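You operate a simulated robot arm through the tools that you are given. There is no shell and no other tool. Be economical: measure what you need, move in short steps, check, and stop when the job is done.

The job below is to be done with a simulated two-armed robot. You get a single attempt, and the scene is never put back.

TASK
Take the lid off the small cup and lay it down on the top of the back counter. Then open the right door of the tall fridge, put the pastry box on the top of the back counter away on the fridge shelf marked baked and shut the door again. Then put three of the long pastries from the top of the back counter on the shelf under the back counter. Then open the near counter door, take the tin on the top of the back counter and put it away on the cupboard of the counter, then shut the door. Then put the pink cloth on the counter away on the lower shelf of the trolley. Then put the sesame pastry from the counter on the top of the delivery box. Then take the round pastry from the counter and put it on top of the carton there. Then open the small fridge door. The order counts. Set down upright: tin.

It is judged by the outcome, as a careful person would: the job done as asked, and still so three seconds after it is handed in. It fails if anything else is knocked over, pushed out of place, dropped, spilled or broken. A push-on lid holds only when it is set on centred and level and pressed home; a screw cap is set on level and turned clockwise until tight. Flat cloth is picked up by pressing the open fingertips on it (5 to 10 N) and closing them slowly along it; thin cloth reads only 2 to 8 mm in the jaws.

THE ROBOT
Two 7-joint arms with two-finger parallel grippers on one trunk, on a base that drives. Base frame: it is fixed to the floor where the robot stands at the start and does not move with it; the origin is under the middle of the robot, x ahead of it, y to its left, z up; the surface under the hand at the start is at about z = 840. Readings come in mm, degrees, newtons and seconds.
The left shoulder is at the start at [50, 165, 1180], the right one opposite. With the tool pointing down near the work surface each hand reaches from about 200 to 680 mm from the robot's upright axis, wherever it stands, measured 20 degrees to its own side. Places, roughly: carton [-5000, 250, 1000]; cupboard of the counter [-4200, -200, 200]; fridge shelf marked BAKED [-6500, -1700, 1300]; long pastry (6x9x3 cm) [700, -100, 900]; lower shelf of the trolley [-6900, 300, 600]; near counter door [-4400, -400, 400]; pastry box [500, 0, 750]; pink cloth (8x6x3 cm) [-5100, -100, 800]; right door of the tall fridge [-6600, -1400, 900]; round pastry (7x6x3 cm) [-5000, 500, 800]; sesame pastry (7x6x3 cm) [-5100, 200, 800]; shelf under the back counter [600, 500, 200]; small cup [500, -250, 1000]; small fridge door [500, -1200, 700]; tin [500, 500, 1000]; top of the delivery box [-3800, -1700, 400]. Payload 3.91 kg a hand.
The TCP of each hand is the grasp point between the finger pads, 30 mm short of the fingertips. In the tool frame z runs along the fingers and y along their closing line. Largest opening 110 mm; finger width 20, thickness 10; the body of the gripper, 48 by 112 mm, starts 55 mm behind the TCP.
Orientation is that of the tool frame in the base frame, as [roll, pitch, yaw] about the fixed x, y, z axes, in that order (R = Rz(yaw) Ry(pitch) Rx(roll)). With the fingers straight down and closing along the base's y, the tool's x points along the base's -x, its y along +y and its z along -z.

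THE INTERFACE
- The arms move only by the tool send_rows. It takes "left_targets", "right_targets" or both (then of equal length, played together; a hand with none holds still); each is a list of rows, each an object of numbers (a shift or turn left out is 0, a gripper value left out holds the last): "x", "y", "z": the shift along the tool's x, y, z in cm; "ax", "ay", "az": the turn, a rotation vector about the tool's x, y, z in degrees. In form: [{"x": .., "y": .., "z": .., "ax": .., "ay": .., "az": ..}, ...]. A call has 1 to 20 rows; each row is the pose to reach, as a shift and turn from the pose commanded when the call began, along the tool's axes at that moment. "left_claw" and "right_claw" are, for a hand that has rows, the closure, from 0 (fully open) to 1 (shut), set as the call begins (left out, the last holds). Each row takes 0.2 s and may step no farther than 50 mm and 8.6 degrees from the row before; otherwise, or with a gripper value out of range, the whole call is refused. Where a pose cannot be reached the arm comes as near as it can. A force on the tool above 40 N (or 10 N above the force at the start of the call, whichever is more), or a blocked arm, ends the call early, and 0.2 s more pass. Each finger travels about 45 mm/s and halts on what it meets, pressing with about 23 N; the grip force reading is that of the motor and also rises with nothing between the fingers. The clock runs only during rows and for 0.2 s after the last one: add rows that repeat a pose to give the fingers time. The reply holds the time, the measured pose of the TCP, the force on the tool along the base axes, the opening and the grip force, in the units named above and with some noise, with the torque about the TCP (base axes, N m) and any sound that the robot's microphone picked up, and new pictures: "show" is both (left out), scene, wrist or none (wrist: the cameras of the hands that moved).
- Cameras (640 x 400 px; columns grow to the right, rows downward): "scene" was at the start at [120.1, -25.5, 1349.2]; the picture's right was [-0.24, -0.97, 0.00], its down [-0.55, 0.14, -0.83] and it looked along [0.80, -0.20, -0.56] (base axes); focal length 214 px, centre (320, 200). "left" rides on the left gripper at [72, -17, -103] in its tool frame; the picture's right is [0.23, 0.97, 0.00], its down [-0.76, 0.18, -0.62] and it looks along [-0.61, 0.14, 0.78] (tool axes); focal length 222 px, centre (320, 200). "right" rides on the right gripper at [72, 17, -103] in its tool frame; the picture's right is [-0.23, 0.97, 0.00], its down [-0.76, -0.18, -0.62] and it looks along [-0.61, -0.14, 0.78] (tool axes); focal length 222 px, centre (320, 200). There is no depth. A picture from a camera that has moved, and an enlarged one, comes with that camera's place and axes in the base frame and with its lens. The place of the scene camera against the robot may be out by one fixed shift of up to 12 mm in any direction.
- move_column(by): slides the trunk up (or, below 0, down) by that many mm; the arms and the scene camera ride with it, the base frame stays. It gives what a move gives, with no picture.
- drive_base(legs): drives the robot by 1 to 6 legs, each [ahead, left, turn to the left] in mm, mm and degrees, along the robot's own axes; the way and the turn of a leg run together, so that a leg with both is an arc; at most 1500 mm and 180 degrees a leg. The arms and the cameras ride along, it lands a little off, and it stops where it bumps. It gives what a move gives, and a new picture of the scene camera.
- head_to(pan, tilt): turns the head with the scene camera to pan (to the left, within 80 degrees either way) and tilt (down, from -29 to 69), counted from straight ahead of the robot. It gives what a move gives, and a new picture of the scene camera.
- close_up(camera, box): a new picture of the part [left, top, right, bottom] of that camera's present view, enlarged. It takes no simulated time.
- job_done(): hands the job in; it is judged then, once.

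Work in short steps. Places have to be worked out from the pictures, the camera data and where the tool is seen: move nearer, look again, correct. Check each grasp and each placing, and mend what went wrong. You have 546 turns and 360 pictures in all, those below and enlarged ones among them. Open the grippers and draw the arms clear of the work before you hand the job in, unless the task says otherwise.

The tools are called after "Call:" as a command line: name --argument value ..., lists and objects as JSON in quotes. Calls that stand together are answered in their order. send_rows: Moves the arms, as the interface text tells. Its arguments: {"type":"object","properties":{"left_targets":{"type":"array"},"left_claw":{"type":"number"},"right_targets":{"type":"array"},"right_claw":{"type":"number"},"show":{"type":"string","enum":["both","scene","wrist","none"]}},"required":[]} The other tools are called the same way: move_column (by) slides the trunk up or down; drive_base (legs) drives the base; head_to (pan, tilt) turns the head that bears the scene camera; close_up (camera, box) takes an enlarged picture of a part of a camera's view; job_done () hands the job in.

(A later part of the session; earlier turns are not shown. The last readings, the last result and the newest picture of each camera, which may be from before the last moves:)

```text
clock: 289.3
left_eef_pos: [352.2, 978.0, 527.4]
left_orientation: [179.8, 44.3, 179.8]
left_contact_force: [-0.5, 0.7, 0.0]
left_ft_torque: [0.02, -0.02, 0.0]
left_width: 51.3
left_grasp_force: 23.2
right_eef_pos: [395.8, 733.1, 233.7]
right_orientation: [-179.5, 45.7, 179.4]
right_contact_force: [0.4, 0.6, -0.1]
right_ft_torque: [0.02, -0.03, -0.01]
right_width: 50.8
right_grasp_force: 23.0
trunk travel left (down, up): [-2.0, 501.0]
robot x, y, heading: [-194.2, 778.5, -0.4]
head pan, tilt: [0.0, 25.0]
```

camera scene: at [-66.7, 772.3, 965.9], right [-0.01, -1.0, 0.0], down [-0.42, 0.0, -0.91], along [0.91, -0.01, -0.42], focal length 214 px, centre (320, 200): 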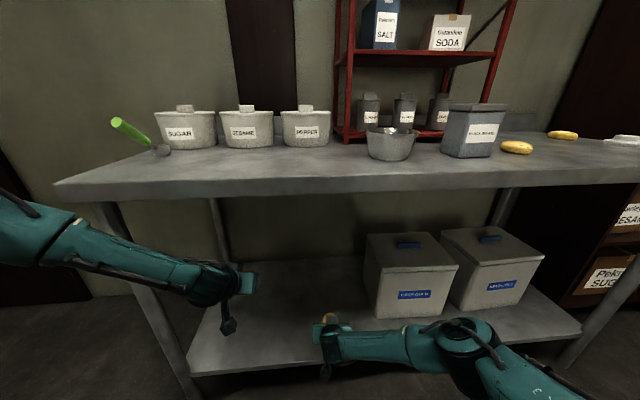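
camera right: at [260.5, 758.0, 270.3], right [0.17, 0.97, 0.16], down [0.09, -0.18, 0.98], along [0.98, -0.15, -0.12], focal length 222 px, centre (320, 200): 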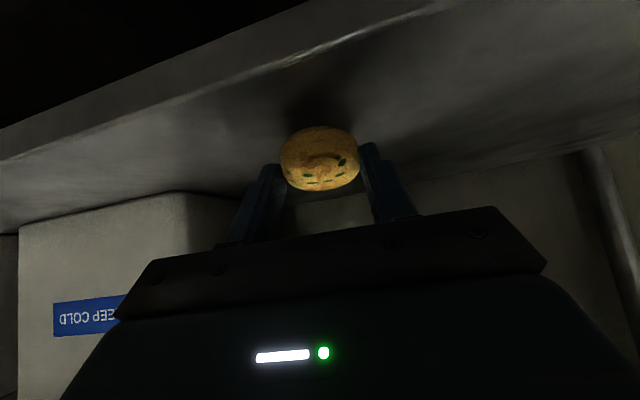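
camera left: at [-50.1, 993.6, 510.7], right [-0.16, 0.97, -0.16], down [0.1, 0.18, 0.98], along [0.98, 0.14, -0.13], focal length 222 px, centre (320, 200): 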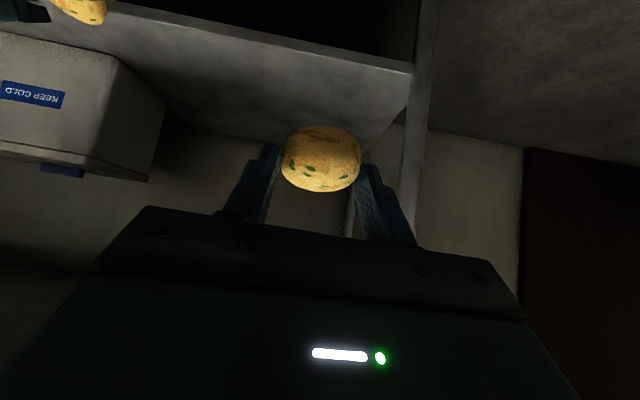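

The forearm seems to touch the shelf edge; the pastry is only a few mm above the shelf. I release it here and withdraw upward.

Call:
send_rows --right_targets '[{}, {}, {}, {"x": -0.5, "z": -1}, {"x": -1.5, "z": -4}, {"x": -3, "z": -8}]' --right_claw 0.15 --show "wrist"

```text
clock: 290.7
left_eef_pos: [352.8, 977.5, 530.3]
left_orientation: [180.0, 44.7, -180.0]
left_contact_force: [1.0, 0.0, -1.0]
left_ft_torque: [0.0, 0.02, 0.01]
left_width: 51.3
left_grasp_force: 22.5
right_eef_pos: [351.9, 739.2, 304.8]
right_orientation: [-179.9, 45.1, 179.6]
right_contact_force: [0.1, -0.2, -0.3]
right_ft_torque: [-0.02, -0.01, 0.01]
right_width: 93.5
right_grasp_force: 0.1
trunk travel left (down, up): [-2.0, 501.0]
robot x, y, heading: [-198.0, 778.8, -0.5]
head pan, tilt: [0.0, 25.0]
camera right: at [227.5, 756.7, 327.1], right [0.17, 0.97, 0.16], down [0.09, -0.18, 0.98], along [0.98, -0.15, -0.12], focal length 222 px, centre (320, 200)
```

right: 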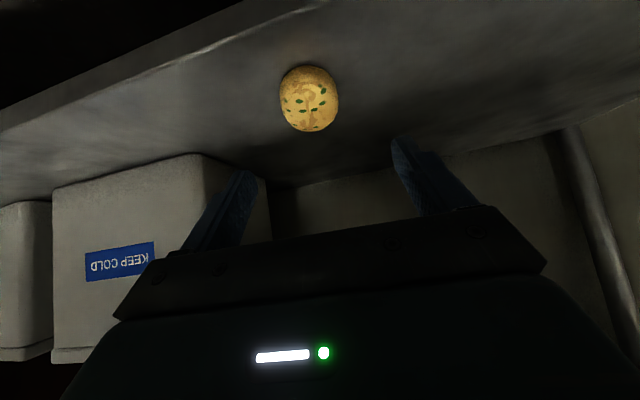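

The first pastry is on the shelf. For the left, I try a steeper hand angle to get lower.

Call:
send_rows --left_targets '[{"ay": 7}, {"ay": 14}, {"ay": 20}, {"x": 3, "z": 3, "ay": 20}, {"x": 6, "z": 6, "ay": 20}, {"x": 9, "z": 9, "ay": 20}, {"x": 12, "z": 12, "ay": 20}, {"x": 14, "z": 14, "ay": 20}]' --show "scene"

```text
clock: 292.5
left_eef_pos: [297.3, 1031.8, 451.9]
left_orientation: [-179.9, 24.7, -180.0]
left_contact_force: [-0.6, 0.2, -0.6]
left_ft_torque: [0.0, 0.03, 0.02]
left_width: 51.0
left_grasp_force: 22.8
left hand out of reach, approached as far as the arm can: row 4, 5, 6, 7, 8
right_eef_pos: [352.4, 738.6, 305.9]
right_orientation: [-179.9, 45.1, 179.6]
right_contact_force: [-0.7, 0.2, -0.5]
right_ft_torque: [-0.01, 0.01, 0.04]
right_width: 93.6
right_grasp_force: 0.0
trunk travel left (down, up): [-2.0, 501.0]
robot x, y, heading: [-191.4, 778.1, -0.4]
head pan, tilt: [0.0, 25.0]
camera scene: at [-66.8, 772.3, 965.9], right [-0.01, -1.0, 0.0], down [-0.42, 0.0, -0.91], along [0.91, -0.01, -0.42], focal length 214 px, centre (320, 200)
```

scene: 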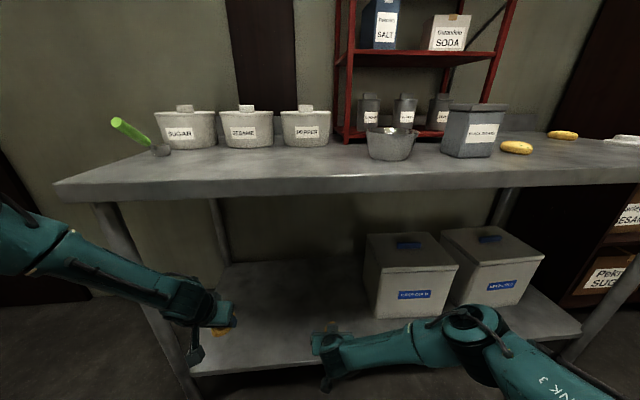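

Still limited. I try fully vertical for the left hand and test how low it reaches.

Call:
send_rows --left_targets '[{"ay": 6, "z": 0.5}, {"ay": 12, "z": 1}, {"ay": 18, "z": 1.5}, {"ay": 24.7, "z": 2}, {"ay": 24.7, "x": 1.5, "z": 4}, {"ay": 24.7, "x": 2.5, "z": 7}, {"ay": 24.7, "x": 4, "z": 10}, {"ay": 24.7, "x": 5.5, "z": 13}, {"ay": 24.7, "x": 6.5, "z": 16}]' --show "none"

```text
clock: 294.5
left_eef_pos: [243.2, 1075.4, 429.0]
left_orientation: [-180.0, 0.0, -180.0]
left_contact_force: [-0.2, 1.4, -1.3]
left_ft_torque: [-0.03, 0.01, 0.03]
left_width: 51.1
left_grasp_force: 23.2
left hand out of reach, approached as far as the arm can: row 1, 2, 3, 4, 5, 6, 7, 8, 9
right_eef_pos: [352.3, 739.7, 306.1]
right_orientation: [-179.8, 45.0, 179.6]
right_contact_force: [-0.8, 0.5, 0.3]
right_ft_torque: [0.01, -0.01, 0.0]
right_width: 93.5
right_grasp_force: 0.0
trunk travel left (down, up): [-2.0, 501.0]
robot x, y, heading: [-192.7, 775.4, -0.5]
head pan, tilt: [0.0, 25.0]
```

The left arm is in a poor elbow posture and can't get low. I'll set its pastry back on the counter and let the right arm do the placing. First back out and raise the trunk.

Call:
drive_base --legs '[[-300, 0, 0.4]]'

Call:
move_column --by 400

Call:
send_rows --left_targets '[{"x": -2, "y": -3, "z": -3}, {"x": -4, "y": -6, "z": -6}, {"x": -6, "y": -9, "z": -9}, {"x": -8, "y": -12, "z": -12}, {"x": -10, "y": -14, "z": -15}, {"x": -12, "y": -16, "z": -18}, {"x": -12, "y": -16, "z": -21}, {"x": -12, "y": -16, "z": -21, "ay": -8}, {"x": -12, "y": -16, "z": -21, "ay": -16}, {"x": -12, "y": -16, "z": -21, "ay": -24}, {"x": -12, "y": -16, "z": -21, "ay": -32}, {"x": -12, "y": -16, "z": -21, "ay": -40}, {"x": -12, "y": -16, "z": -21, "ay": -45}]' --show "scene"

```text
clock: 296.6
left_eef_pos: [-61.4, 1080.0, 427.5]
left_orientation: [180.0, -0.1, -179.5]
left_contact_force: [-0.8, -0.7, -0.4]
left_ft_torque: [0.02, 0.04, 0.0]
left_width: 51.1
left_grasp_force: 22.8
right_eef_pos: [49.2, 745.3, 304.9]
right_orientation: [-179.9, 45.2, -179.9]
right_contact_force: [-0.4, 0.1, 0.3]
right_ft_torque: [-0.01, -0.01, 0.0]
right_width: 93.3
right_grasp_force: 0.0
trunk travel left (down, up): [-2.0, 501.0]
robot x, y, heading: [-497.9, 781.6, 0.1]
head pan, tilt: [0.0, 25.0]
camera scene: at [-368.7, 773.9, 965.9], right [0.0, -1.0, 0.0], down [-0.42, 0.0, -0.91], along [0.91, 0.0, -0.42], focal length 214 px, centre (320, 200)
```

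scene: 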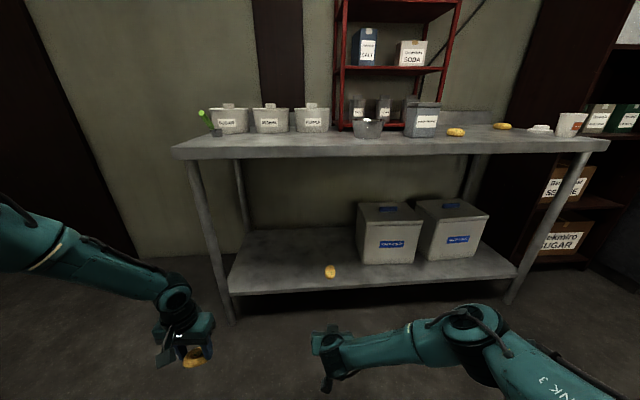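

```text
clock: 300.4
left_eef_pos: [-60.6, 1079.2, 828.0]
left_orientation: [179.9, -0.1, -179.5]
left_contact_force: [0.1, 0.1, -1.7]
left_ft_torque: [0.01, 0.0, -0.02]
left_width: 51.3
left_grasp_force: 22.5
right_eef_pos: [50.0, 743.7, 705.6]
right_orientation: [-179.9, 45.0, -179.9]
right_contact_force: [-0.2, -0.9, -0.7]
right_ft_torque: [0.01, -0.02, -0.01]
right_width: 93.2
right_grasp_force: 0.0
trunk travel left (down, up): [-402.0, 101.0]
robot x, y, heading: [-497.1, 777.1, 0.3]
head pan, tilt: [0.0, 25.0]
```

```text
clock: 303.2
left_eef_pos: [58.3, 920.3, 1038.7]
left_orientation: [-180.0, 45.1, -179.4]
left_contact_force: [0.3, 0.1, -0.3]
left_ft_torque: [0.04, -0.01, 0.03]
left_width: 50.9
left_grasp_force: 23.2
left hand out of reach, approached as far as the arm can: row 3, 4, 5, 6, 7, 8, 9, 10
right_eef_pos: [50.4, 744.0, 706.2]
right_orientation: [-179.9, 45.1, -179.9]
right_contact_force: [0.4, 0.1, -0.5]
right_ft_torque: [0.0, 0.02, 0.01]
right_width: 93.2
right_grasp_force: 0.0
trunk travel left (down, up): [-402.0, 101.0]
robot x, y, heading: [-494.8, 779.3, 0.1]
head pan, tilt: [0.0, 25.0]
camera scene: at [-368.7, 773.9, 1365.9], right [0.0, -1.0, 0.0], down [-0.42, 0.0, -0.91], along [0.91, 0.0, -0.42], focal length 214 px, centre (320, 200)
```

scene: 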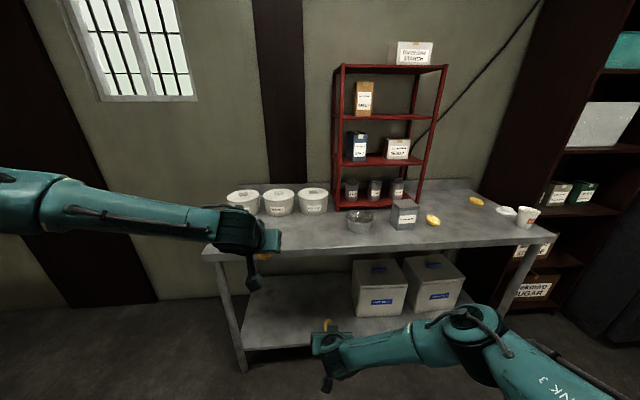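

I raise the right hand to the same level before driving up to the counter again.

Call:
send_rows --right_targets '[{"x": -3, "z": -3}, {"x": -6, "z": -6}, {"x": -9, "z": -9}, {"x": -12, "z": -12}, {"x": -15, "z": -15}, {"x": -18, "z": -18}, {"x": -21, "z": -21}, {"x": -24, "z": -24}]' --right_claw 0 --show "none"

Call:
drive_base --legs '[[345, 0, 0]]'

Call:
move_column --by -150

```text
clock: 305.0
left_eef_pos: [59.5, 920.8, 1038.7]
left_orientation: [-180.0, 45.1, -179.5]
left_contact_force: [0.4, -0.8, -0.4]
left_ft_torque: [0.01, 0.0, 0.01]
left_width: 50.9
left_grasp_force: 23.3
right_eef_pos: [49.9, 744.5, 1041.9]
right_orientation: [-179.9, 45.1, -179.9]
right_contact_force: [1.4, 0.0, 0.0]
right_ft_torque: [0.01, -0.04, 0.02]
right_width: 109.9
right_grasp_force: 0.2
trunk travel left (down, up): [-402.0, 101.0]
robot x, y, heading: [-498.7, 774.6, 0.3]
head pan, tilt: [0.0, 25.0]
```

```text
clock: 307.2
left_eef_pos: [397.6, 924.4, 1039.2]
left_orientation: [-180.0, 45.0, -179.3]
left_contact_force: [0.5, 0.4, -0.6]
left_ft_torque: [0.0, 0.06, -0.02]
left_width: 50.9
left_grasp_force: 22.9
right_eef_pos: [388.3, 748.5, 1041.7]
right_orientation: [-179.9, 45.0, -179.5]
right_contact_force: [0.3, -0.4, -0.2]
right_ft_torque: [0.0, 0.01, 0.02]
right_width: 110.0
right_grasp_force: 0.1
trunk travel left (down, up): [-402.0, 101.0]
robot x, y, heading: [-156.9, 778.0, 0.3]
head pan, tilt: [0.0, 25.0]
camera scene: at [-29.0, 776.1, 1365.8], right [0.01, -1.0, 0.0], down [-0.42, 0.0, -0.91], along [0.91, 0.01, -0.42], focal length 214 px, centre (320, 200)
```

scene: 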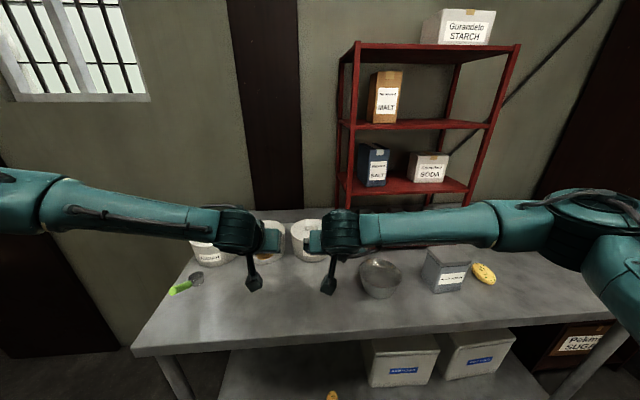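

```text
clock: 309.0
left_eef_pos: [397.5, 923.1, 888.6]
left_orientation: [-180.0, 45.1, -179.3]
left_contact_force: [0.0, 0.5, 0.0]
left_ft_torque: [0.0, 0.05, -0.01]
left_width: 50.8
left_grasp_force: 23.0
right_eef_pos: [387.9, 748.7, 892.1]
right_orientation: [-179.9, 45.2, -179.6]
right_contact_force: [0.3, -0.3, 0.1]
right_ft_torque: [0.01, 0.02, -0.01]
right_width: 110.0
right_grasp_force: 0.1
trunk travel left (down, up): [-252.0, 251.0]
robot x, y, heading: [-157.3, 777.6, 0.2]
head pan, tilt: [0.0, 25.0]
```

Lower the last 14 mm, release, and lift the left hand away.

Call:
move_column --by -14

Call:
send_rows --left_targets '[{}, {}, {}, {"z": -3}, {"z": -7}, {"x": -2, "z": -11}, {"x": -5, "z": -15}, {"x": -8, "z": -18}]' --left_claw 0 --show "wrist"

```text
clock: 309.6
left_eef_pos: [397.5, 924.6, 874.1]
left_orientation: [179.9, 45.1, -179.2]
left_contact_force: [-0.2, -0.3, -0.5]
left_ft_torque: [0.0, 0.01, -0.02]
left_width: 50.7
left_grasp_force: 23.4
right_eef_pos: [388.7, 749.7, 876.8]
right_orientation: [-179.9, 45.1, -179.5]
right_contact_force: [-0.5, -0.1, 0.0]
right_ft_torque: [-0.05, -0.04, -0.03]
right_width: 110.3
right_grasp_force: 0.1
trunk travel left (down, up): [-238.0, 265.0]
robot x, y, heading: [-158.4, 781.0, 0.5]
head pan, tilt: [0.0, 25.0]
```

```text
clock: 311.4
left_eef_pos: [328.4, 922.1, 1059.7]
left_orientation: [179.9, 45.0, -179.3]
left_contact_force: [-0.3, 0.4, -0.4]
left_ft_torque: [-0.01, 0.04, -0.01]
left_width: 110.0
left_grasp_force: 0.1
right_eef_pos: [386.7, 748.2, 878.7]
right_orientation: [-180.0, 45.2, -179.6]
right_contact_force: [-1.0, 0.3, 0.0]
right_ft_torque: [0.01, -0.01, -0.02]
right_width: 109.9
right_grasp_force: 0.0
trunk travel left (down, up): [-238.0, 265.0]
robot x, y, heading: [-157.8, 775.5, 0.6]
head pan, tilt: [0.0, 25.0]
camera left: at [202.6, 904.5, 1081.4], right [-0.17, 0.97, -0.16], down [0.1, 0.18, 0.98], along [0.98, 0.15, -0.12], focal length 222 px, centre (320, 200)
```

left: 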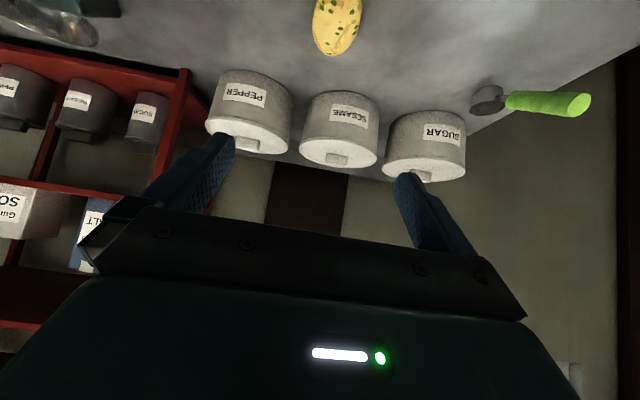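

Pastry re-laid at [411,924]. I raise, drive left 176 mm so the right hand comes over it, and lower.

Call:
move_column --by 60

Call:
drive_base --legs '[[10, 176, -0.4]]'

Call:
move_column --by -40

Call:
close_up --camera "right" --box '[0, 0, 640, 400]'

```text
clock: 312.4
left_eef_pos: [328.5, 923.2, 1117.0]
left_orientation: [-180.0, 45.1, -179.3]
left_contact_force: [1.0, 0.4, 0.0]
left_ft_torque: [-0.01, 0.02, -0.01]
left_width: 110.0
left_grasp_force: 0.1
right_eef_pos: [387.9, 747.6, 937.5]
right_orientation: [-179.9, 45.0, -179.7]
right_contact_force: [0.0, 0.2, -0.6]
right_ft_torque: [-0.02, 0.0, 0.0]
right_width: 110.2
right_grasp_force: 0.1
trunk travel left (down, up): [-298.0, 205.0]
robot x, y, heading: [-158.5, 780.1, 0.5]
head pan, tilt: [0.0, 25.0]
```

```text
clock: 314.6
left_eef_pos: [337.8, 1092.1, 1118.8]
left_orientation: [-180.0, 45.0, -179.7]
left_contact_force: [0.3, -0.2, 0.8]
left_ft_torque: [0.04, -0.01, 0.02]
left_width: 109.9
left_grasp_force: 0.0
right_eef_pos: [397.5, 918.9, 937.2]
right_orientation: [-179.8, 45.1, 179.9]
right_contact_force: [-0.8, 0.0, 0.2]
right_ft_torque: [0.01, 0.03, -0.02]
right_width: 109.9
right_grasp_force: 0.1
trunk travel left (down, up): [-298.0, 205.0]
robot x, y, heading: [-142.5, 950.9, -0.0]
head pan, tilt: [0.0, 25.0]
camera scene: at [-20.2, 949.3, 1261.9], right [0.0, -1.0, 0.0], down [-0.42, 0.0, -0.91], along [0.91, 0.0, -0.42], focal length 214 px, centre (320, 200)
```

scene: 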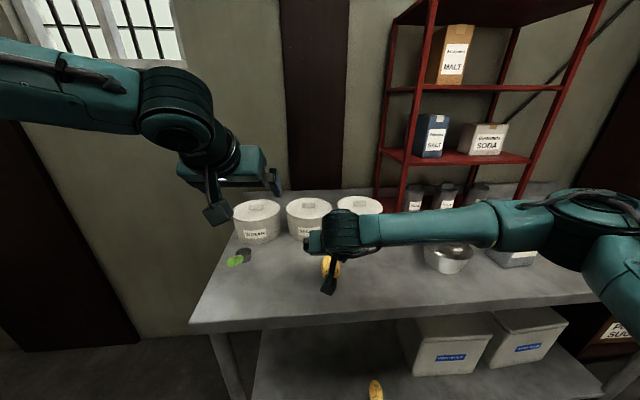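

```text
clock: 315.4
left_eef_pos: [336.7, 1093.7, 1078.8]
left_orientation: [-179.9, 45.0, -179.7]
left_contact_force: [0.2, -0.1, -1.0]
left_ft_torque: [0.02, 0.02, -0.01]
left_width: 110.3
left_grasp_force: 0.0
right_eef_pos: [398.3, 919.0, 898.4]
right_orientation: [-179.9, 45.3, 179.9]
right_contact_force: [0.0, -0.2, 0.2]
right_ft_torque: [0.01, 0.0, -0.01]
right_width: 110.1
right_grasp_force: 0.0
trunk travel left (down, up): [-258.0, 245.0]
robot x, y, heading: [-146.7, 950.7, 0.1]
head pan, tilt: [0.0, 25.0]
```

```text
1.00 times, centred on (320, 200) of right (not enlarged: the box is as wide or as high as the picture)
camera zoom: at [273.3, 935.7, 920.1], right [0.16, 0.97, 0.16], down [0.09, -0.18, 0.98], along [0.98, -0.14, -0.12], focal length 222 px, centre (320, 200)
```

zoom: 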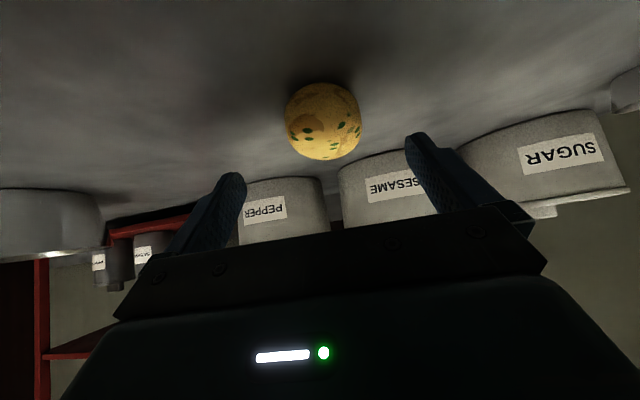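

Well centred. Lower 26 mm, close, lift.

Call:
move_column --by -26

Call:
send_rows --right_targets '[{"y": 0.2}, {"y": 0.2}, {"y": 0.2}, {"y": 0.2}, {"y": 0.2}, {"y": 0.2}]' --right_claw 1 --show "none"

Call:
move_column --by 70

Call:
drive_base --legs '[[-300, -50, 0]]'

```text
clock: 316.1
left_eef_pos: [338.2, 1093.0, 1052.6]
left_orientation: [180.0, 45.0, -179.7]
left_contact_force: [-0.8, -0.6, -0.1]
left_ft_torque: [0.01, 0.0, -0.01]
left_width: 110.1
left_grasp_force: 0.1
right_eef_pos: [397.7, 918.8, 872.5]
right_orientation: [-179.9, 45.2, 179.9]
right_contact_force: [0.1, -0.3, 0.0]
right_ft_torque: [0.02, 0.03, -0.02]
right_width: 109.9
right_grasp_force: 0.0
trunk travel left (down, up): [-232.0, 271.0]
robot x, y, heading: [-145.0, 950.0, 0.1]
head pan, tilt: [0.0, 25.0]
```

```text
clock: 317.5
left_eef_pos: [338.3, 1093.5, 1051.2]
left_orientation: [180.0, 45.1, -179.7]
left_contact_force: [0.0, -0.1, 0.0]
left_ft_torque: [0.02, 0.0, -0.01]
left_width: 110.1
left_grasp_force: 0.2
right_eef_pos: [397.7, 920.6, 871.6]
right_orientation: [-180.0, 45.1, 179.8]
right_contact_force: [-0.4, 0.9, -1.1]
right_ft_torque: [-0.01, -0.03, -0.01]
right_width: 50.9
right_grasp_force: 23.1
trunk travel left (down, up): [-232.0, 271.0]
robot x, y, heading: [-145.4, 952.7, 0.3]
head pan, tilt: [0.0, 25.0]
```

```text
clock: 318.6
left_eef_pos: [339.1, 1093.5, 1121.4]
left_orientation: [-180.0, 45.0, -179.8]
left_contact_force: [-0.5, -0.1, 0.2]
left_ft_torque: [0.01, -0.03, 0.02]
left_width: 110.2
left_grasp_force: 0.0
right_eef_pos: [397.0, 919.9, 941.4]
right_orientation: [-179.9, 45.1, 179.9]
right_contact_force: [-0.4, -0.2, -0.9]
right_ft_torque: [0.01, 0.01, 0.01]
right_width: 51.0
right_grasp_force: 23.0
trunk travel left (down, up): [-302.0, 201.0]
robot x, y, heading: [-147.8, 952.1, -0.2]
head pan, tilt: [0.0, 25.0]
```

```text
clock: 320.6
left_eef_pos: [40.7, 1045.2, 1123.1]
left_orientation: [-180.0, 45.0, -179.6]
left_contact_force: [-1.1, -0.5, 0.7]
left_ft_torque: [-0.03, 0.02, -0.01]
left_width: 110.0
left_grasp_force: 0.0
right_eef_pos: [100.6, 870.1, 942.4]
right_orientation: [-179.8, 45.2, 179.9]
right_contact_force: [0.0, 0.3, 0.6]
right_ft_torque: [0.03, -0.01, 0.0]
right_width: 51.1
right_grasp_force: 23.2
trunk travel left (down, up): [-302.0, 201.0]
robot x, y, heading: [-443.3, 901.1, 0.2]
head pan, tilt: [0.0, 25.0]
camera scene: at [-317.8, 899.5, 1266.0], right [0.0, -1.0, 0.0], down [-0.42, 0.0, -0.91], along [0.91, 0.0, -0.42], focal length 214 px, centre (320, 200)
```

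scene: 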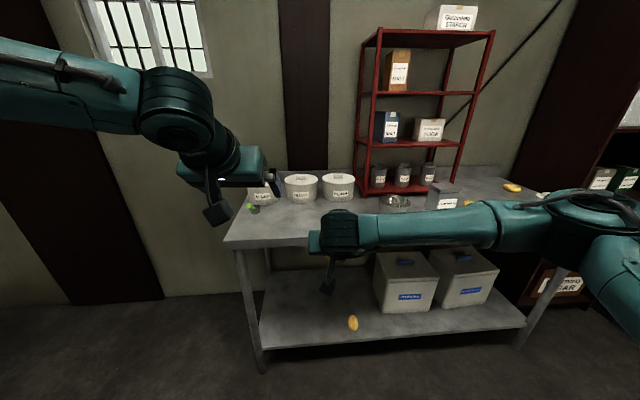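

Held. I raise the left hand well clear, then lower the trunk and the right arm.

Call:
send_rows --left_targets '[{"x": -3.2, "z": -3.2}, {"x": -6.4, "z": -6.4}, {"x": -9.6, "z": -9.6}, {"x": -12.8, "z": -12.8}, {"x": -16, "z": -16}, {"x": -19, "z": -19}]' --show "none"

Call:
move_column --by -300

Call:
send_rows --right_targets '[{"x": 3.2, "z": 3.2}, {"x": 6.4, "z": 6.4}, {"x": 9.6, "z": 9.6}, {"x": 12.8, "z": 12.8}, {"x": 16, "z": 16}, {"x": 19.2, "z": 19.2}, {"x": 22.4, "z": 22.4}, {"x": 24.5, "z": 24.5}, {"x": 24.5, "z": 24.5}]' --show "scene"

```text
clock: 322.1
left_eef_pos: [32.2, 1072.6, 1325.6]
left_orientation: [179.9, 45.1, -179.7]
left_contact_force: [0.9, -0.5, 0.4]
left_ft_torque: [-0.02, -0.02, -0.01]
left_width: 110.1
left_grasp_force: 0.1
left hand out of reach, approached as far as the arm can: row 4, 5, 6
right_eef_pos: [101.1, 871.4, 940.6]
right_orientation: [-180.0, 45.2, 179.9]
right_contact_force: [-0.7, -0.3, -1.1]
right_ft_torque: [-0.01, 0.0, 0.02]
right_width: 51.2
right_grasp_force: 22.5
trunk travel left (down, up): [-302.0, 201.0]
robot x, y, heading: [-445.8, 899.4, 0.1]
head pan, tilt: [0.0, 25.0]
```

```text
clock: 325.1
left_eef_pos: [33.9, 1071.5, 1024.5]
left_orientation: [-179.9, 45.1, -179.7]
left_contact_force: [-0.4, -0.4, 0.9]
left_ft_torque: [0.0, 0.01, 0.01]
left_width: 110.0
left_grasp_force: 0.0
right_eef_pos: [101.1, 870.2, 641.3]
right_orientation: [-180.0, 45.1, 179.9]
right_contact_force: [0.2, 0.7, -0.5]
right_ft_torque: [0.01, 0.0, -0.02]
right_width: 50.6
right_grasp_force: 23.3
trunk travel left (down, up): [-2.0, 501.0]
robot x, y, heading: [-441.6, 901.1, -0.2]
head pan, tilt: [0.0, 25.0]
```

```text
clock: 327.1
left_eef_pos: [33.8, 1072.4, 1025.6]
left_orientation: [180.0, 45.0, -179.7]
left_contact_force: [0.8, 0.0, -0.7]
left_ft_torque: [-0.02, -0.03, 0.03]
left_width: 110.1
left_grasp_force: 0.1
right_eef_pos: [104.0, 870.9, 296.2]
right_orientation: [-179.9, 45.1, 179.8]
right_contact_force: [-0.4, -0.5, 0.2]
right_ft_torque: [-0.02, 0.01, 0.01]
right_width: 50.7
right_grasp_force: 23.7
trunk travel left (down, up): [-2.0, 501.0]
robot x, y, heading: [-446.7, 902.0, -0.0]
head pan, tilt: [0.0, 25.0]
camera scene: at [-317.3, 899.5, 965.9], right [0.0, -1.0, 0.0], down [-0.42, 0.0, -0.91], along [0.91, 0.0, -0.42], focal length 214 px, centre (320, 200)
```

scene: 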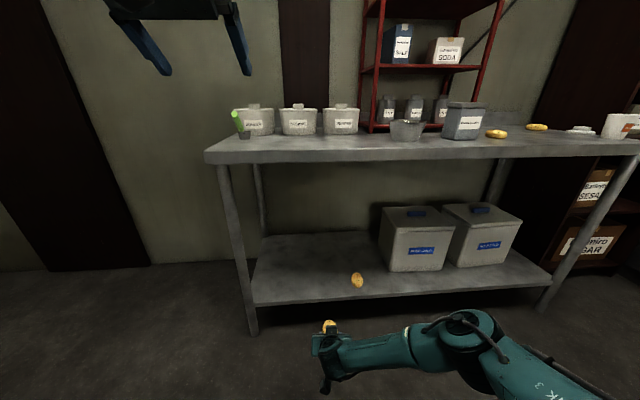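

Drive forward over the shelf, then lower to ~239 and release.

Call:
drive_base --legs '[[280, 0, 0]]'

Call:
send_rows --right_targets '[{"x": 1, "z": 1}, {"x": 2, "z": 2}, {"x": 3, "z": 3}, {"x": 4, "z": 4}, {"x": 4, "z": 4}]' --show "wrist"

```text
clock: 329.0
left_eef_pos: [313.8, 1069.8, 1024.8]
left_orientation: [180.0, 45.0, -179.9]
left_contact_force: [0.8, -0.1, 0.1]
left_ft_torque: [0.01, -0.04, 0.0]
left_width: 110.1
left_grasp_force: 0.1
right_eef_pos: [382.3, 868.0, 296.7]
right_orientation: [-179.9, 45.1, 179.7]
right_contact_force: [0.3, 0.1, -0.6]
right_ft_torque: [0.02, 0.01, 0.03]
right_width: 50.7
right_grasp_force: 22.9
trunk travel left (down, up): [-2.0, 501.0]
robot x, y, heading: [-164.1, 904.4, -0.5]
head pan, tilt: [0.0, 25.0]
camera scene: at [-38.0, 898.4, 965.9], right [0.0, -1.0, 0.0], down [-0.42, 0.0, -0.91], along [0.91, 0.0, -0.42], focal length 214 px, centre (320, 200)
```

scene: 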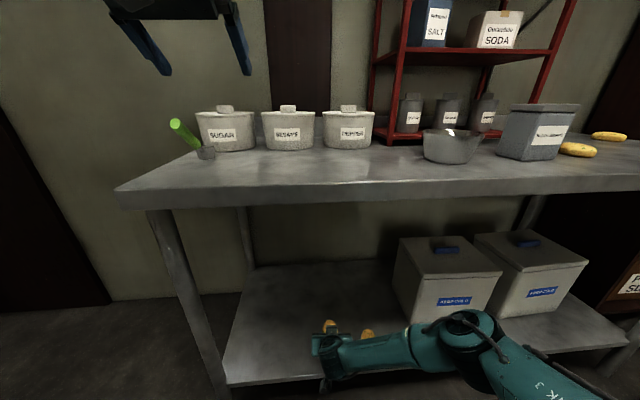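

```text
clock: 330.2
left_eef_pos: [312.5, 1070.0, 1025.5]
left_orientation: [-179.9, 45.0, -179.9]
left_contact_force: [-0.3, 0.2, 0.6]
left_ft_torque: [0.0, 0.01, 0.01]
left_width: 110.0
left_grasp_force: 0.1
right_eef_pos: [382.8, 867.2, 239.9]
right_orientation: [-179.9, 45.1, 179.7]
right_contact_force: [-0.5, 0.2, -0.6]
right_ft_torque: [0.0, 0.03, 0.0]
right_width: 50.8
right_grasp_force: 22.8
trunk travel left (down, up): [-2.0, 501.0]
robot x, y, heading: [-162.8, 901.7, -0.1]
head pan, tilt: [0.0, 25.0]
camera right: at [259.4, 885.8, 262.1], right [0.17, 0.97, 0.16], down [0.09, -0.18, 0.98], along [0.98, -0.15, -0.12], focal length 222 px, centre (320, 200)
```

right: 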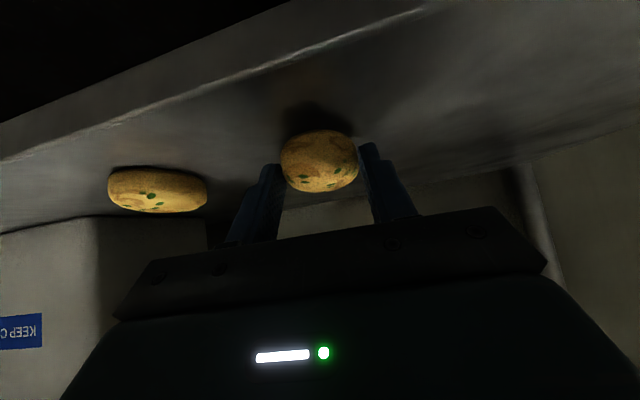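

Just above the shelf; release after 4 mm more, then withdraw.

Call:
send_rows --right_targets '[{"x": 0.15, "z": 0.15}, {"x": 0.3, "z": 0.3}, {"x": 0.3, "z": 0.3}]' --show "none"

Call:
send_rows --right_targets '[{}, {}, {}, {"x": -0.5, "z": -1}, {"x": -1.5, "z": -4}, {"x": -3, "z": -8}]' --right_claw 0.15 --show "wrist"

```text
clock: 331.0
left_eef_pos: [312.6, 1069.4, 1025.5]
left_orientation: [180.0, 45.0, -179.9]
left_contact_force: [0.4, -0.3, 0.4]
left_ft_torque: [0.01, 0.0, 0.0]
left_width: 110.0
left_grasp_force: 0.1
right_eef_pos: [382.9, 868.5, 234.8]
right_orientation: [-179.9, 45.0, 179.7]
right_contact_force: [0.1, -0.1, -0.9]
right_ft_torque: [-0.03, 0.02, 0.0]
right_width: 50.7
right_grasp_force: 23.4
trunk travel left (down, up): [-2.0, 501.0]
robot x, y, heading: [-164.7, 903.4, -0.2]
head pan, tilt: [0.0, 25.0]
```

```text
clock: 332.4
left_eef_pos: [314.0, 1069.6, 1024.6]
left_orientation: [180.0, 45.0, -180.0]
left_contact_force: [0.0, 0.7, -0.1]
left_ft_torque: [0.02, 0.01, -0.02]
left_width: 109.9
left_grasp_force: 0.1
right_eef_pos: [345.9, 867.5, 311.7]
right_orientation: [-179.8, 45.1, 179.7]
right_contact_force: [0.5, -0.2, -0.1]
right_ft_torque: [-0.02, 0.0, -0.05]
right_width: 93.4
right_grasp_force: 0.1
trunk travel left (down, up): [-2.0, 501.0]
robot x, y, heading: [-163.1, 905.8, -0.2]
head pan, tilt: [0.0, 25.0]
camera right: at [221.8, 885.1, 334.4], right [0.17, 0.97, 0.16], down [0.09, -0.18, 0.98], along [0.98, -0.15, -0.12], focal length 222 px, centre (320, 200)
```

right: 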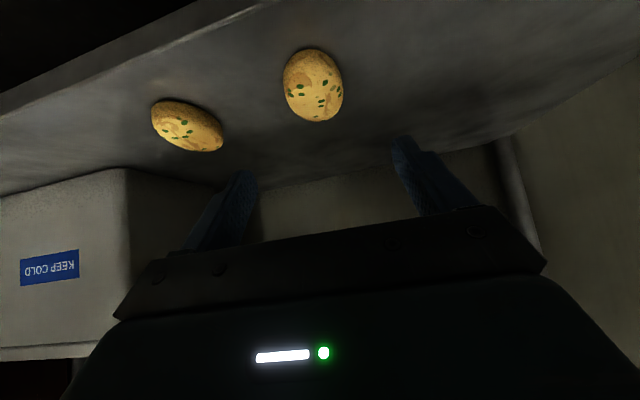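

Two placed. Now the third (P2 beside the tin): back out, raise, and drive right.

Call:
drive_base --legs '[[-310, 0, 0.2]]'

Call:
move_column --by 330

Call:
send_rows --right_targets '[{"x": -3.2, "z": -3.2}, {"x": -6.4, "z": -6.4}, {"x": -9.6, "z": -9.6}, {"x": -12.8, "z": -12.8}, {"x": -16, "z": -16}, {"x": -19.2, "z": -19.2}, {"x": -22.4, "z": -22.4}, {"x": -24.5, "z": -24.5}]' --right_claw 0 --show "none"

Call:
drive_base --legs '[[0, -625, 0], [260, 0, 0]]'

```text
clock: 334.5
left_eef_pos: [0.4, 1072.2, 1026.4]
left_orientation: [-179.9, 44.9, -179.7]
left_contact_force: [0.1, 0.1, -0.7]
left_ft_torque: [0.0, 0.02, 0.01]
left_width: 109.9
left_grasp_force: 0.1
right_eef_pos: [33.2, 870.1, 311.6]
right_orientation: [-179.8, 45.1, 179.8]
right_contact_force: [-0.4, -0.8, 0.0]
right_ft_torque: [0.01, 0.01, 0.03]
right_width: 93.4
right_grasp_force: 0.1
trunk travel left (down, up): [-2.0, 501.0]
robot x, y, heading: [-476.6, 901.6, -0.1]
head pan, tilt: [0.0, 25.0]
camera scene: at [-350.4, 899.7, 965.9], right [0.0, -1.0, 0.0], down [-0.42, 0.0, -0.91], along [0.91, 0.0, -0.42], focal length 214 px, centre (320, 200)
```

scene: 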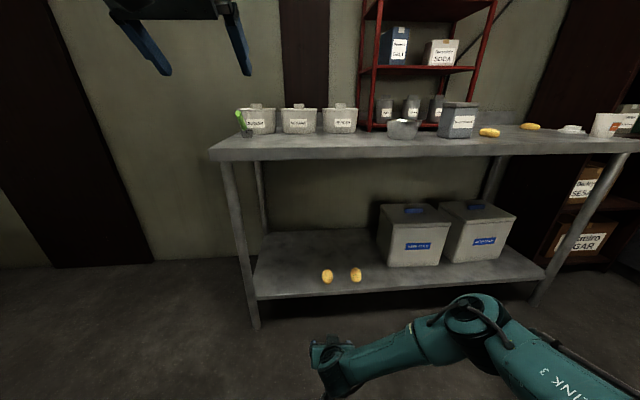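

```text
clock: 337.8
left_eef_pos: [0.1, 1072.8, 1355.5]
left_orientation: [-180.0, 44.9, -179.7]
left_contact_force: [0.2, 0.6, 0.0]
left_ft_torque: [-0.01, 0.02, 0.01]
left_width: 110.3
left_grasp_force: 0.1
right_eef_pos: [33.4, 869.4, 640.9]
right_orientation: [-179.9, 45.1, 179.9]
right_contact_force: [0.3, -0.3, -0.1]
right_ft_torque: [0.01, 0.01, 0.0]
right_width: 93.5
right_grasp_force: 0.0
trunk travel left (down, up): [-332.0, 171.0]
robot x, y, heading: [-479.6, 903.6, -0.1]
head pan, tilt: [0.0, 25.0]
```

```text
clock: 339.6
left_eef_pos: [-0.2, 1072.2, 1354.7]
left_orientation: [179.9, 44.9, -179.6]
left_contact_force: [-0.2, -0.1, -0.3]
left_ft_torque: [-0.02, -0.01, 0.01]
left_width: 110.1
left_grasp_force: 0.1
right_eef_pos: [31.5, 869.1, 991.1]
right_orientation: [-179.9, 45.2, 180.0]
right_contact_force: [1.3, 0.6, 0.8]
right_ft_torque: [0.01, -0.02, -0.02]
right_width: 110.0
right_grasp_force: 0.0
trunk travel left (down, up): [-332.0, 171.0]
robot x, y, heading: [-474.9, 905.0, 0.0]
head pan, tilt: [0.0, 25.0]
```

```text
clock: 347.0
left_eef_pos: [259.0, 447.0, 1355.3]
left_orientation: [-180.0, 45.0, -179.3]
left_contact_force: [-0.2, -0.6, -1.0]
left_ft_torque: [-0.03, -0.01, -0.01]
left_width: 110.0
left_grasp_force: 0.0
right_eef_pos: [291.9, 244.4, 990.7]
right_orientation: [-179.8, 45.1, -179.7]
right_contact_force: [-0.1, -0.5, -1.4]
right_ft_torque: [0.01, 0.01, 0.01]
right_width: 110.2
right_grasp_force: 0.1
trunk travel left (down, up): [-332.0, 171.0]
robot x, y, heading: [-218.7, 278.3, 0.2]
head pan, tilt: [0.0, 25.0]
camera scene: at [-91.2, 272.8, 1295.8], right [0.01, -1.0, 0.0], down [-0.42, 0.0, -0.91], along [0.91, 0.01, -0.42], focal length 214 px, centre (320, 200)
```

scene: 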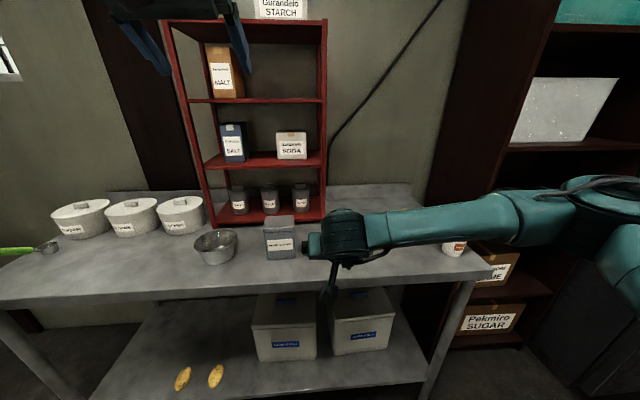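

P2 is hidden behind the arm; look through the right wrist camera.

Call:
close_up --camera "right" --box '[0, 0, 640, 400]'

```text
1.00 times, centred on (320, 200) of right (not enlarged: the box is as wide or as high as the picture)
camera zoom: at [167.8, 261.5, 1011.8], right [0.16, 0.97, 0.16], down [0.1, -0.18, 0.98], along [0.98, -0.14, -0.12], focal length 222 px, centre (320, 200)
```

zoom: 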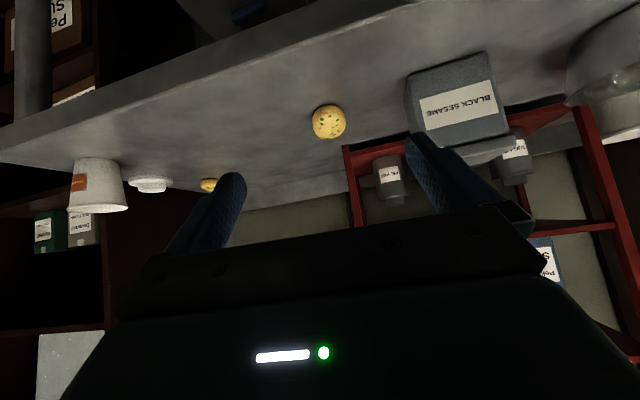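

P2≈[496,247]. Drive forward 150 and move to a pre-grasp pose.

Call:
drive_base --legs '[[150, 0, 0]]'

Call:
send_rows --right_targets '[{"x": 2.7, "y": 0.1, "z": 0.8}, {"x": 5.4, "y": 0.2, "z": 1.6}, {"x": 5.4, "y": 0.2, "z": 5}, {"x": 5.4, "y": 0.2, "z": 7}, {"x": 5.4, "y": 0.2, "z": 7}]' --show "wrist"

```text
clock: 348.4
left_eef_pos: [408.5, 449.4, 1355.1]
left_orientation: [180.0, 45.0, -179.3]
left_contact_force: [1.2, 0.2, -0.3]
left_ft_torque: [-0.02, -0.02, 0.01]
left_width: 110.0
left_grasp_force: 0.1
right_eef_pos: [442.7, 245.1, 989.3]
right_orientation: [-180.0, 45.2, -179.7]
right_contact_force: [1.2, -0.5, -0.6]
right_ft_torque: [0.0, -0.02, 0.01]
right_width: 109.9
right_grasp_force: 0.1
trunk travel left (down, up): [-332.0, 171.0]
robot x, y, heading: [-66.2, 277.2, 0.3]
head pan, tilt: [0.0, 25.0]
camera scene: at [58.8, 273.7, 1295.8], right [0.01, -1.0, 0.0], down [-0.42, 0.0, -0.91], along [0.91, 0.01, -0.42], focal length 214 px, centre (320, 200)
```

scene: 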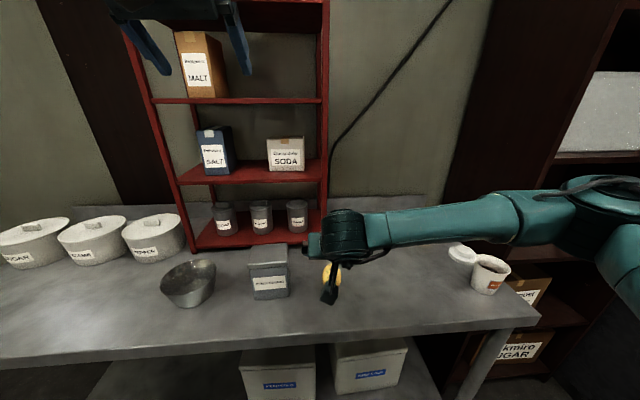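

```text
clock: 349.6
left_eef_pos: [409.0, 449.3, 1355.9]
left_orientation: [179.9, 45.0, -179.2]
left_contact_force: [0.1, -0.3, -0.1]
left_ft_torque: [0.02, 0.0, -0.01]
left_width: 109.7
left_grasp_force: 0.0
right_eef_pos: [454.3, 246.9, 901.8]
right_orientation: [-179.9, 45.1, -179.7]
right_contact_force: [-0.4, 0.2, -0.7]
right_ft_torque: [0.01, 0.02, -0.02]
right_width: 109.8
right_grasp_force: 0.1
trunk travel left (down, up): [-332.0, 171.0]
robot x, y, heading: [-69.7, 276.8, 0.3]
head pan, tilt: [0.0, 25.0]
camera right: at [329.8, 264.1, 923.8], right [0.16, 0.97, 0.16], down [0.1, -0.18, 0.98], along [0.98, -0.14, -0.12], focal length 222 px, centre (320, 200)
```

right: 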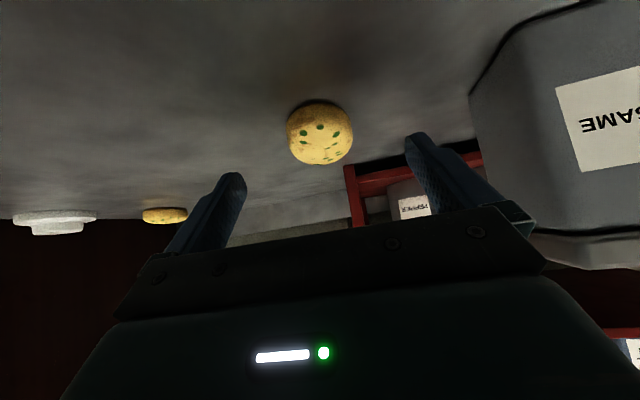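

Centre at ≈[489,250]; final advance and close.

Call:
send_rows --right_targets '[{"x": 0.3, "y": 0.3, "z": 1.9}, {"x": 0.5, "y": 0.3, "z": 3.7}, {"x": 0.5, "y": 0.3, "z": 3.7}]' --show "none"

Call:
send_rows --right_targets '[{}, {}, {}, {}, {}, {}]' --right_claw 1 --show "none"

Call:
move_column --by 70

Call:
close_up --camera "right" --box '[0, 0, 640, 400]'

```text
clock: 350.4
left_eef_pos: [407.6, 449.8, 1356.4]
left_orientation: [-180.0, 45.0, -179.4]
left_contact_force: [-1.1, 0.8, -0.5]
left_ft_torque: [-0.01, -0.02, -0.01]
left_width: 110.0
left_grasp_force: 0.1
right_eef_pos: [477.5, 252.2, 873.7]
right_orientation: [-179.8, 45.0, -179.7]
right_contact_force: [0.1, 0.0, -0.2]
right_ft_torque: [0.02, 0.0, 0.0]
right_width: 109.9
right_grasp_force: 0.0
trunk travel left (down, up): [-332.0, 171.0]
robot x, y, heading: [-68.8, 275.9, -0.0]
head pan, tilt: [0.0, 25.0]
```

```text
clock: 351.8
left_eef_pos: [407.4, 448.7, 1354.9]
left_orientation: [180.0, 45.0, -179.4]
left_contact_force: [0.2, -0.3, 0.6]
left_ft_torque: [0.02, 0.02, -0.04]
left_width: 110.1
left_grasp_force: 0.1
right_eef_pos: [478.1, 249.9, 874.2]
right_orientation: [-179.9, 45.1, -179.6]
right_contact_force: [-0.7, 0.6, 0.4]
right_ft_torque: [0.01, 0.01, 0.01]
right_width: 50.1
right_grasp_force: 22.6
trunk travel left (down, up): [-332.0, 171.0]
robot x, y, heading: [-71.3, 277.4, 0.5]
head pan, tilt: [0.0, 25.0]
```

```text
clock: 352.9
left_eef_pos: [407.8, 449.4, 1425.5]
left_orientation: [180.0, 44.9, -179.3]
left_contact_force: [1.5, 0.4, 0.2]
left_ft_torque: [0.0, -0.03, 0.0]
left_width: 109.8
left_grasp_force: 0.1
right_eef_pos: [477.8, 250.5, 942.1]
right_orientation: [-179.9, 45.1, -179.7]
right_contact_force: [0.0, -0.3, -0.4]
right_ft_torque: [-0.01, 0.03, 0.0]
right_width: 50.4
right_grasp_force: 23.1
trunk travel left (down, up): [-402.0, 101.0]
robot x, y, heading: [-69.8, 272.2, 0.7]
head pan, tilt: [0.0, 25.0]
```

```text
1.00 times, centred on (320, 200) of right (not enlarged: the box is as wide or as high as the picture)
camera zoom: at [352.9, 266.9, 964.7], right [0.16, 0.97, 0.16], down [0.1, -0.18, 0.98], along [0.98, -0.14, -0.12], focal length 222 px, centre (320, 200)
```

zoom: 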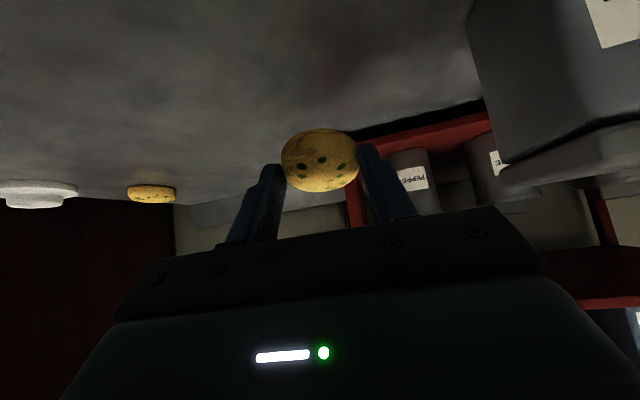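

Held. Back out and go left to a free shelf spot at y≈990.

Call:
drive_base --legs '[[-400, 0, -0.5], [0, 745, 0]]'

Call:
move_column --by -400

Call:
send_rows --right_targets '[{"x": 3.2, "z": 3.2}, {"x": 6.4, "z": 6.4}, {"x": 9.6, "z": 9.6}, {"x": 12.8, "z": 12.8}, {"x": 16, "z": 16}, {"x": 17.5, "z": 17.5}, {"x": 17.5, "z": 17.5}]' --show "scene"

```text
clock: 362.1
left_eef_pos: [15.1, 1204.2, 1425.2]
left_orientation: [180.0, 45.1, 179.9]
left_contact_force: [0.0, 0.1, 0.3]
left_ft_torque: [0.0, 0.04, 0.0]
left_width: 110.0
left_grasp_force: 0.0
right_eef_pos: [82.7, 1003.8, 942.7]
right_orientation: [-179.9, 45.1, 179.5]
right_contact_force: [0.7, -0.3, -0.8]
right_ft_torque: [0.02, 0.0, -0.01]
right_width: 50.0
right_grasp_force: 22.9
trunk travel left (down, up): [-402.0, 101.0]
robot x, y, heading: [-464.8, 1040.4, -0.4]
head pan, tilt: [0.0, 25.0]
camera scene: at [-335.7, 1034.0, 1365.9], right [-0.01, -1.0, 0.0], down [-0.42, 0.0, -0.91], along [0.91, -0.01, -0.42], focal length 214 px, centre (320, 200)
```

scene: 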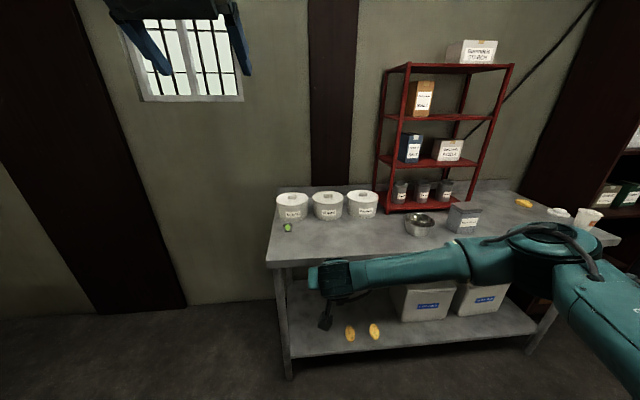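

```text
clock: 365.9
left_eef_pos: [16.6, 1203.8, 1025.0]
left_orientation: [180.0, 45.1, 179.8]
left_contact_force: [-0.4, 0.4, 0.3]
left_ft_torque: [0.02, 0.01, -0.03]
left_width: 109.9
left_grasp_force: 0.0
right_eef_pos: [82.6, 1004.9, 542.5]
right_orientation: [-179.9, 45.1, 179.5]
right_contact_force: [-0.5, -0.7, -0.2]
right_ft_torque: [0.05, 0.03, 0.01]
right_width: 50.0
right_grasp_force: 23.3
trunk travel left (down, up): [-2.0, 501.0]
robot x, y, heading: [-460.4, 1040.4, -0.1]
head pan, tilt: [0.0, 25.0]
```

```text
clock: 367.5
left_eef_pos: [15.9, 1203.4, 1025.2]
left_orientation: [-180.0, 45.0, 179.9]
left_contact_force: [0.3, -0.2, 0.4]
left_ft_torque: [-0.04, -0.01, -0.01]
left_width: 109.9
left_grasp_force: 0.1
right_eef_pos: [83.5, 1005.8, 297.3]
right_orientation: [-179.9, 45.0, 179.5]
right_contact_force: [-0.4, 0.5, -0.5]
right_ft_torque: [0.03, 0.03, 0.01]
right_width: 49.9
right_grasp_force: 22.7
trunk travel left (down, up): [-2.0, 501.0]
robot x, y, heading: [-460.7, 1037.5, -0.5]
head pan, tilt: [0.0, 25.0]
camera scene: at [-335.7, 1033.9, 965.9], right [-0.01, -1.0, 0.0], down [-0.42, 0.0, -0.91], along [0.91, -0.01, -0.42], focal length 214 px, centre (320, 200)
```

scene: 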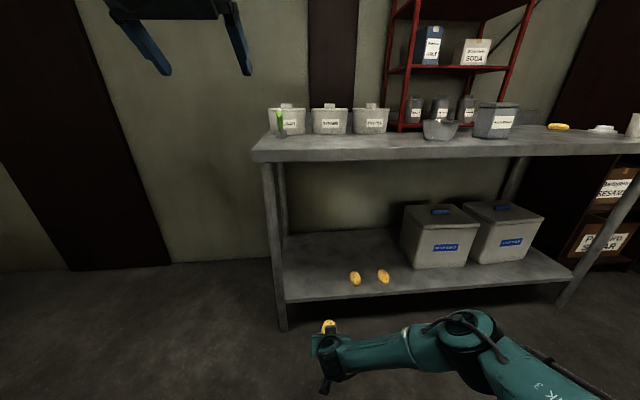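

Good alignment. Drive in, lower, and release.

Call:
drive_base --legs '[[290, -20, 0.3]]'

Call:
send_rows --right_targets '[{"x": 1, "z": 1}, {"x": 2, "z": 2}, {"x": 3, "z": 3}, {"x": 4, "z": 4}, {"x": 4.3, "z": 4.3}, {"x": 4.3, "z": 4.3}]' --show "wrist"

```text
clock: 369.5
left_eef_pos: [306.4, 1184.0, 1025.2]
left_orientation: [-180.0, 45.0, -179.9]
left_contact_force: [-0.4, 0.4, 0.2]
left_ft_torque: [0.0, -0.01, -0.01]
left_width: 110.2
left_grasp_force: 0.1
right_eef_pos: [375.4, 984.6, 295.9]
right_orientation: [-179.9, 45.1, 179.7]
right_contact_force: [-0.2, 0.3, -1.1]
right_ft_torque: [-0.02, -0.02, -0.01]
right_width: 50.0
right_grasp_force: 23.3
trunk travel left (down, up): [-2.0, 501.0]
robot x, y, heading: [-170.7, 1018.5, -0.4]
head pan, tilt: [0.0, 25.0]
camera scene: at [-44.7, 1012.8, 965.9], right [0.0, -1.0, 0.0], down [-0.42, 0.0, -0.91], along [0.91, 0.0, -0.42], focal length 214 px, centre (320, 200)
```

scene: 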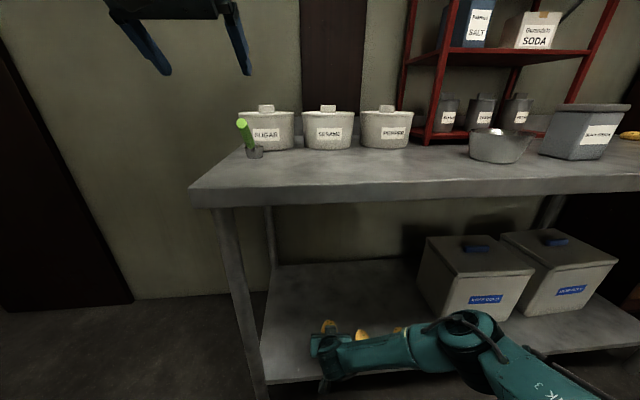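

```text
clock: 370.9
left_eef_pos: [305.6, 1184.1, 1025.4]
left_orientation: [-180.0, 45.0, -179.9]
left_contact_force: [0.0, -0.1, 0.0]
left_ft_torque: [0.0, 0.02, -0.03]
left_width: 110.0
left_grasp_force: 0.1
right_eef_pos: [373.7, 983.3, 234.8]
right_orientation: [-180.0, 45.1, 179.8]
right_contact_force: [-0.3, -0.1, 0.1]
right_ft_torque: [-0.02, 0.02, 0.0]
right_width: 50.0
right_grasp_force: 23.1
trunk travel left (down, up): [-2.0, 501.0]
robot x, y, heading: [-171.9, 1017.5, -0.5]
head pan, tilt: [0.0, 25.0]
camera right: at [250.5, 1001.7, 256.8], right [0.17, 0.97, 0.16], down [0.09, -0.18, 0.98], along [0.98, -0.15, -0.12], focal length 222 px, centre (320, 200)
```

right: 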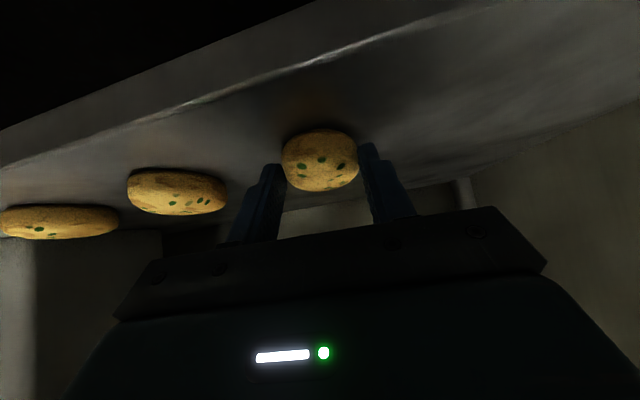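

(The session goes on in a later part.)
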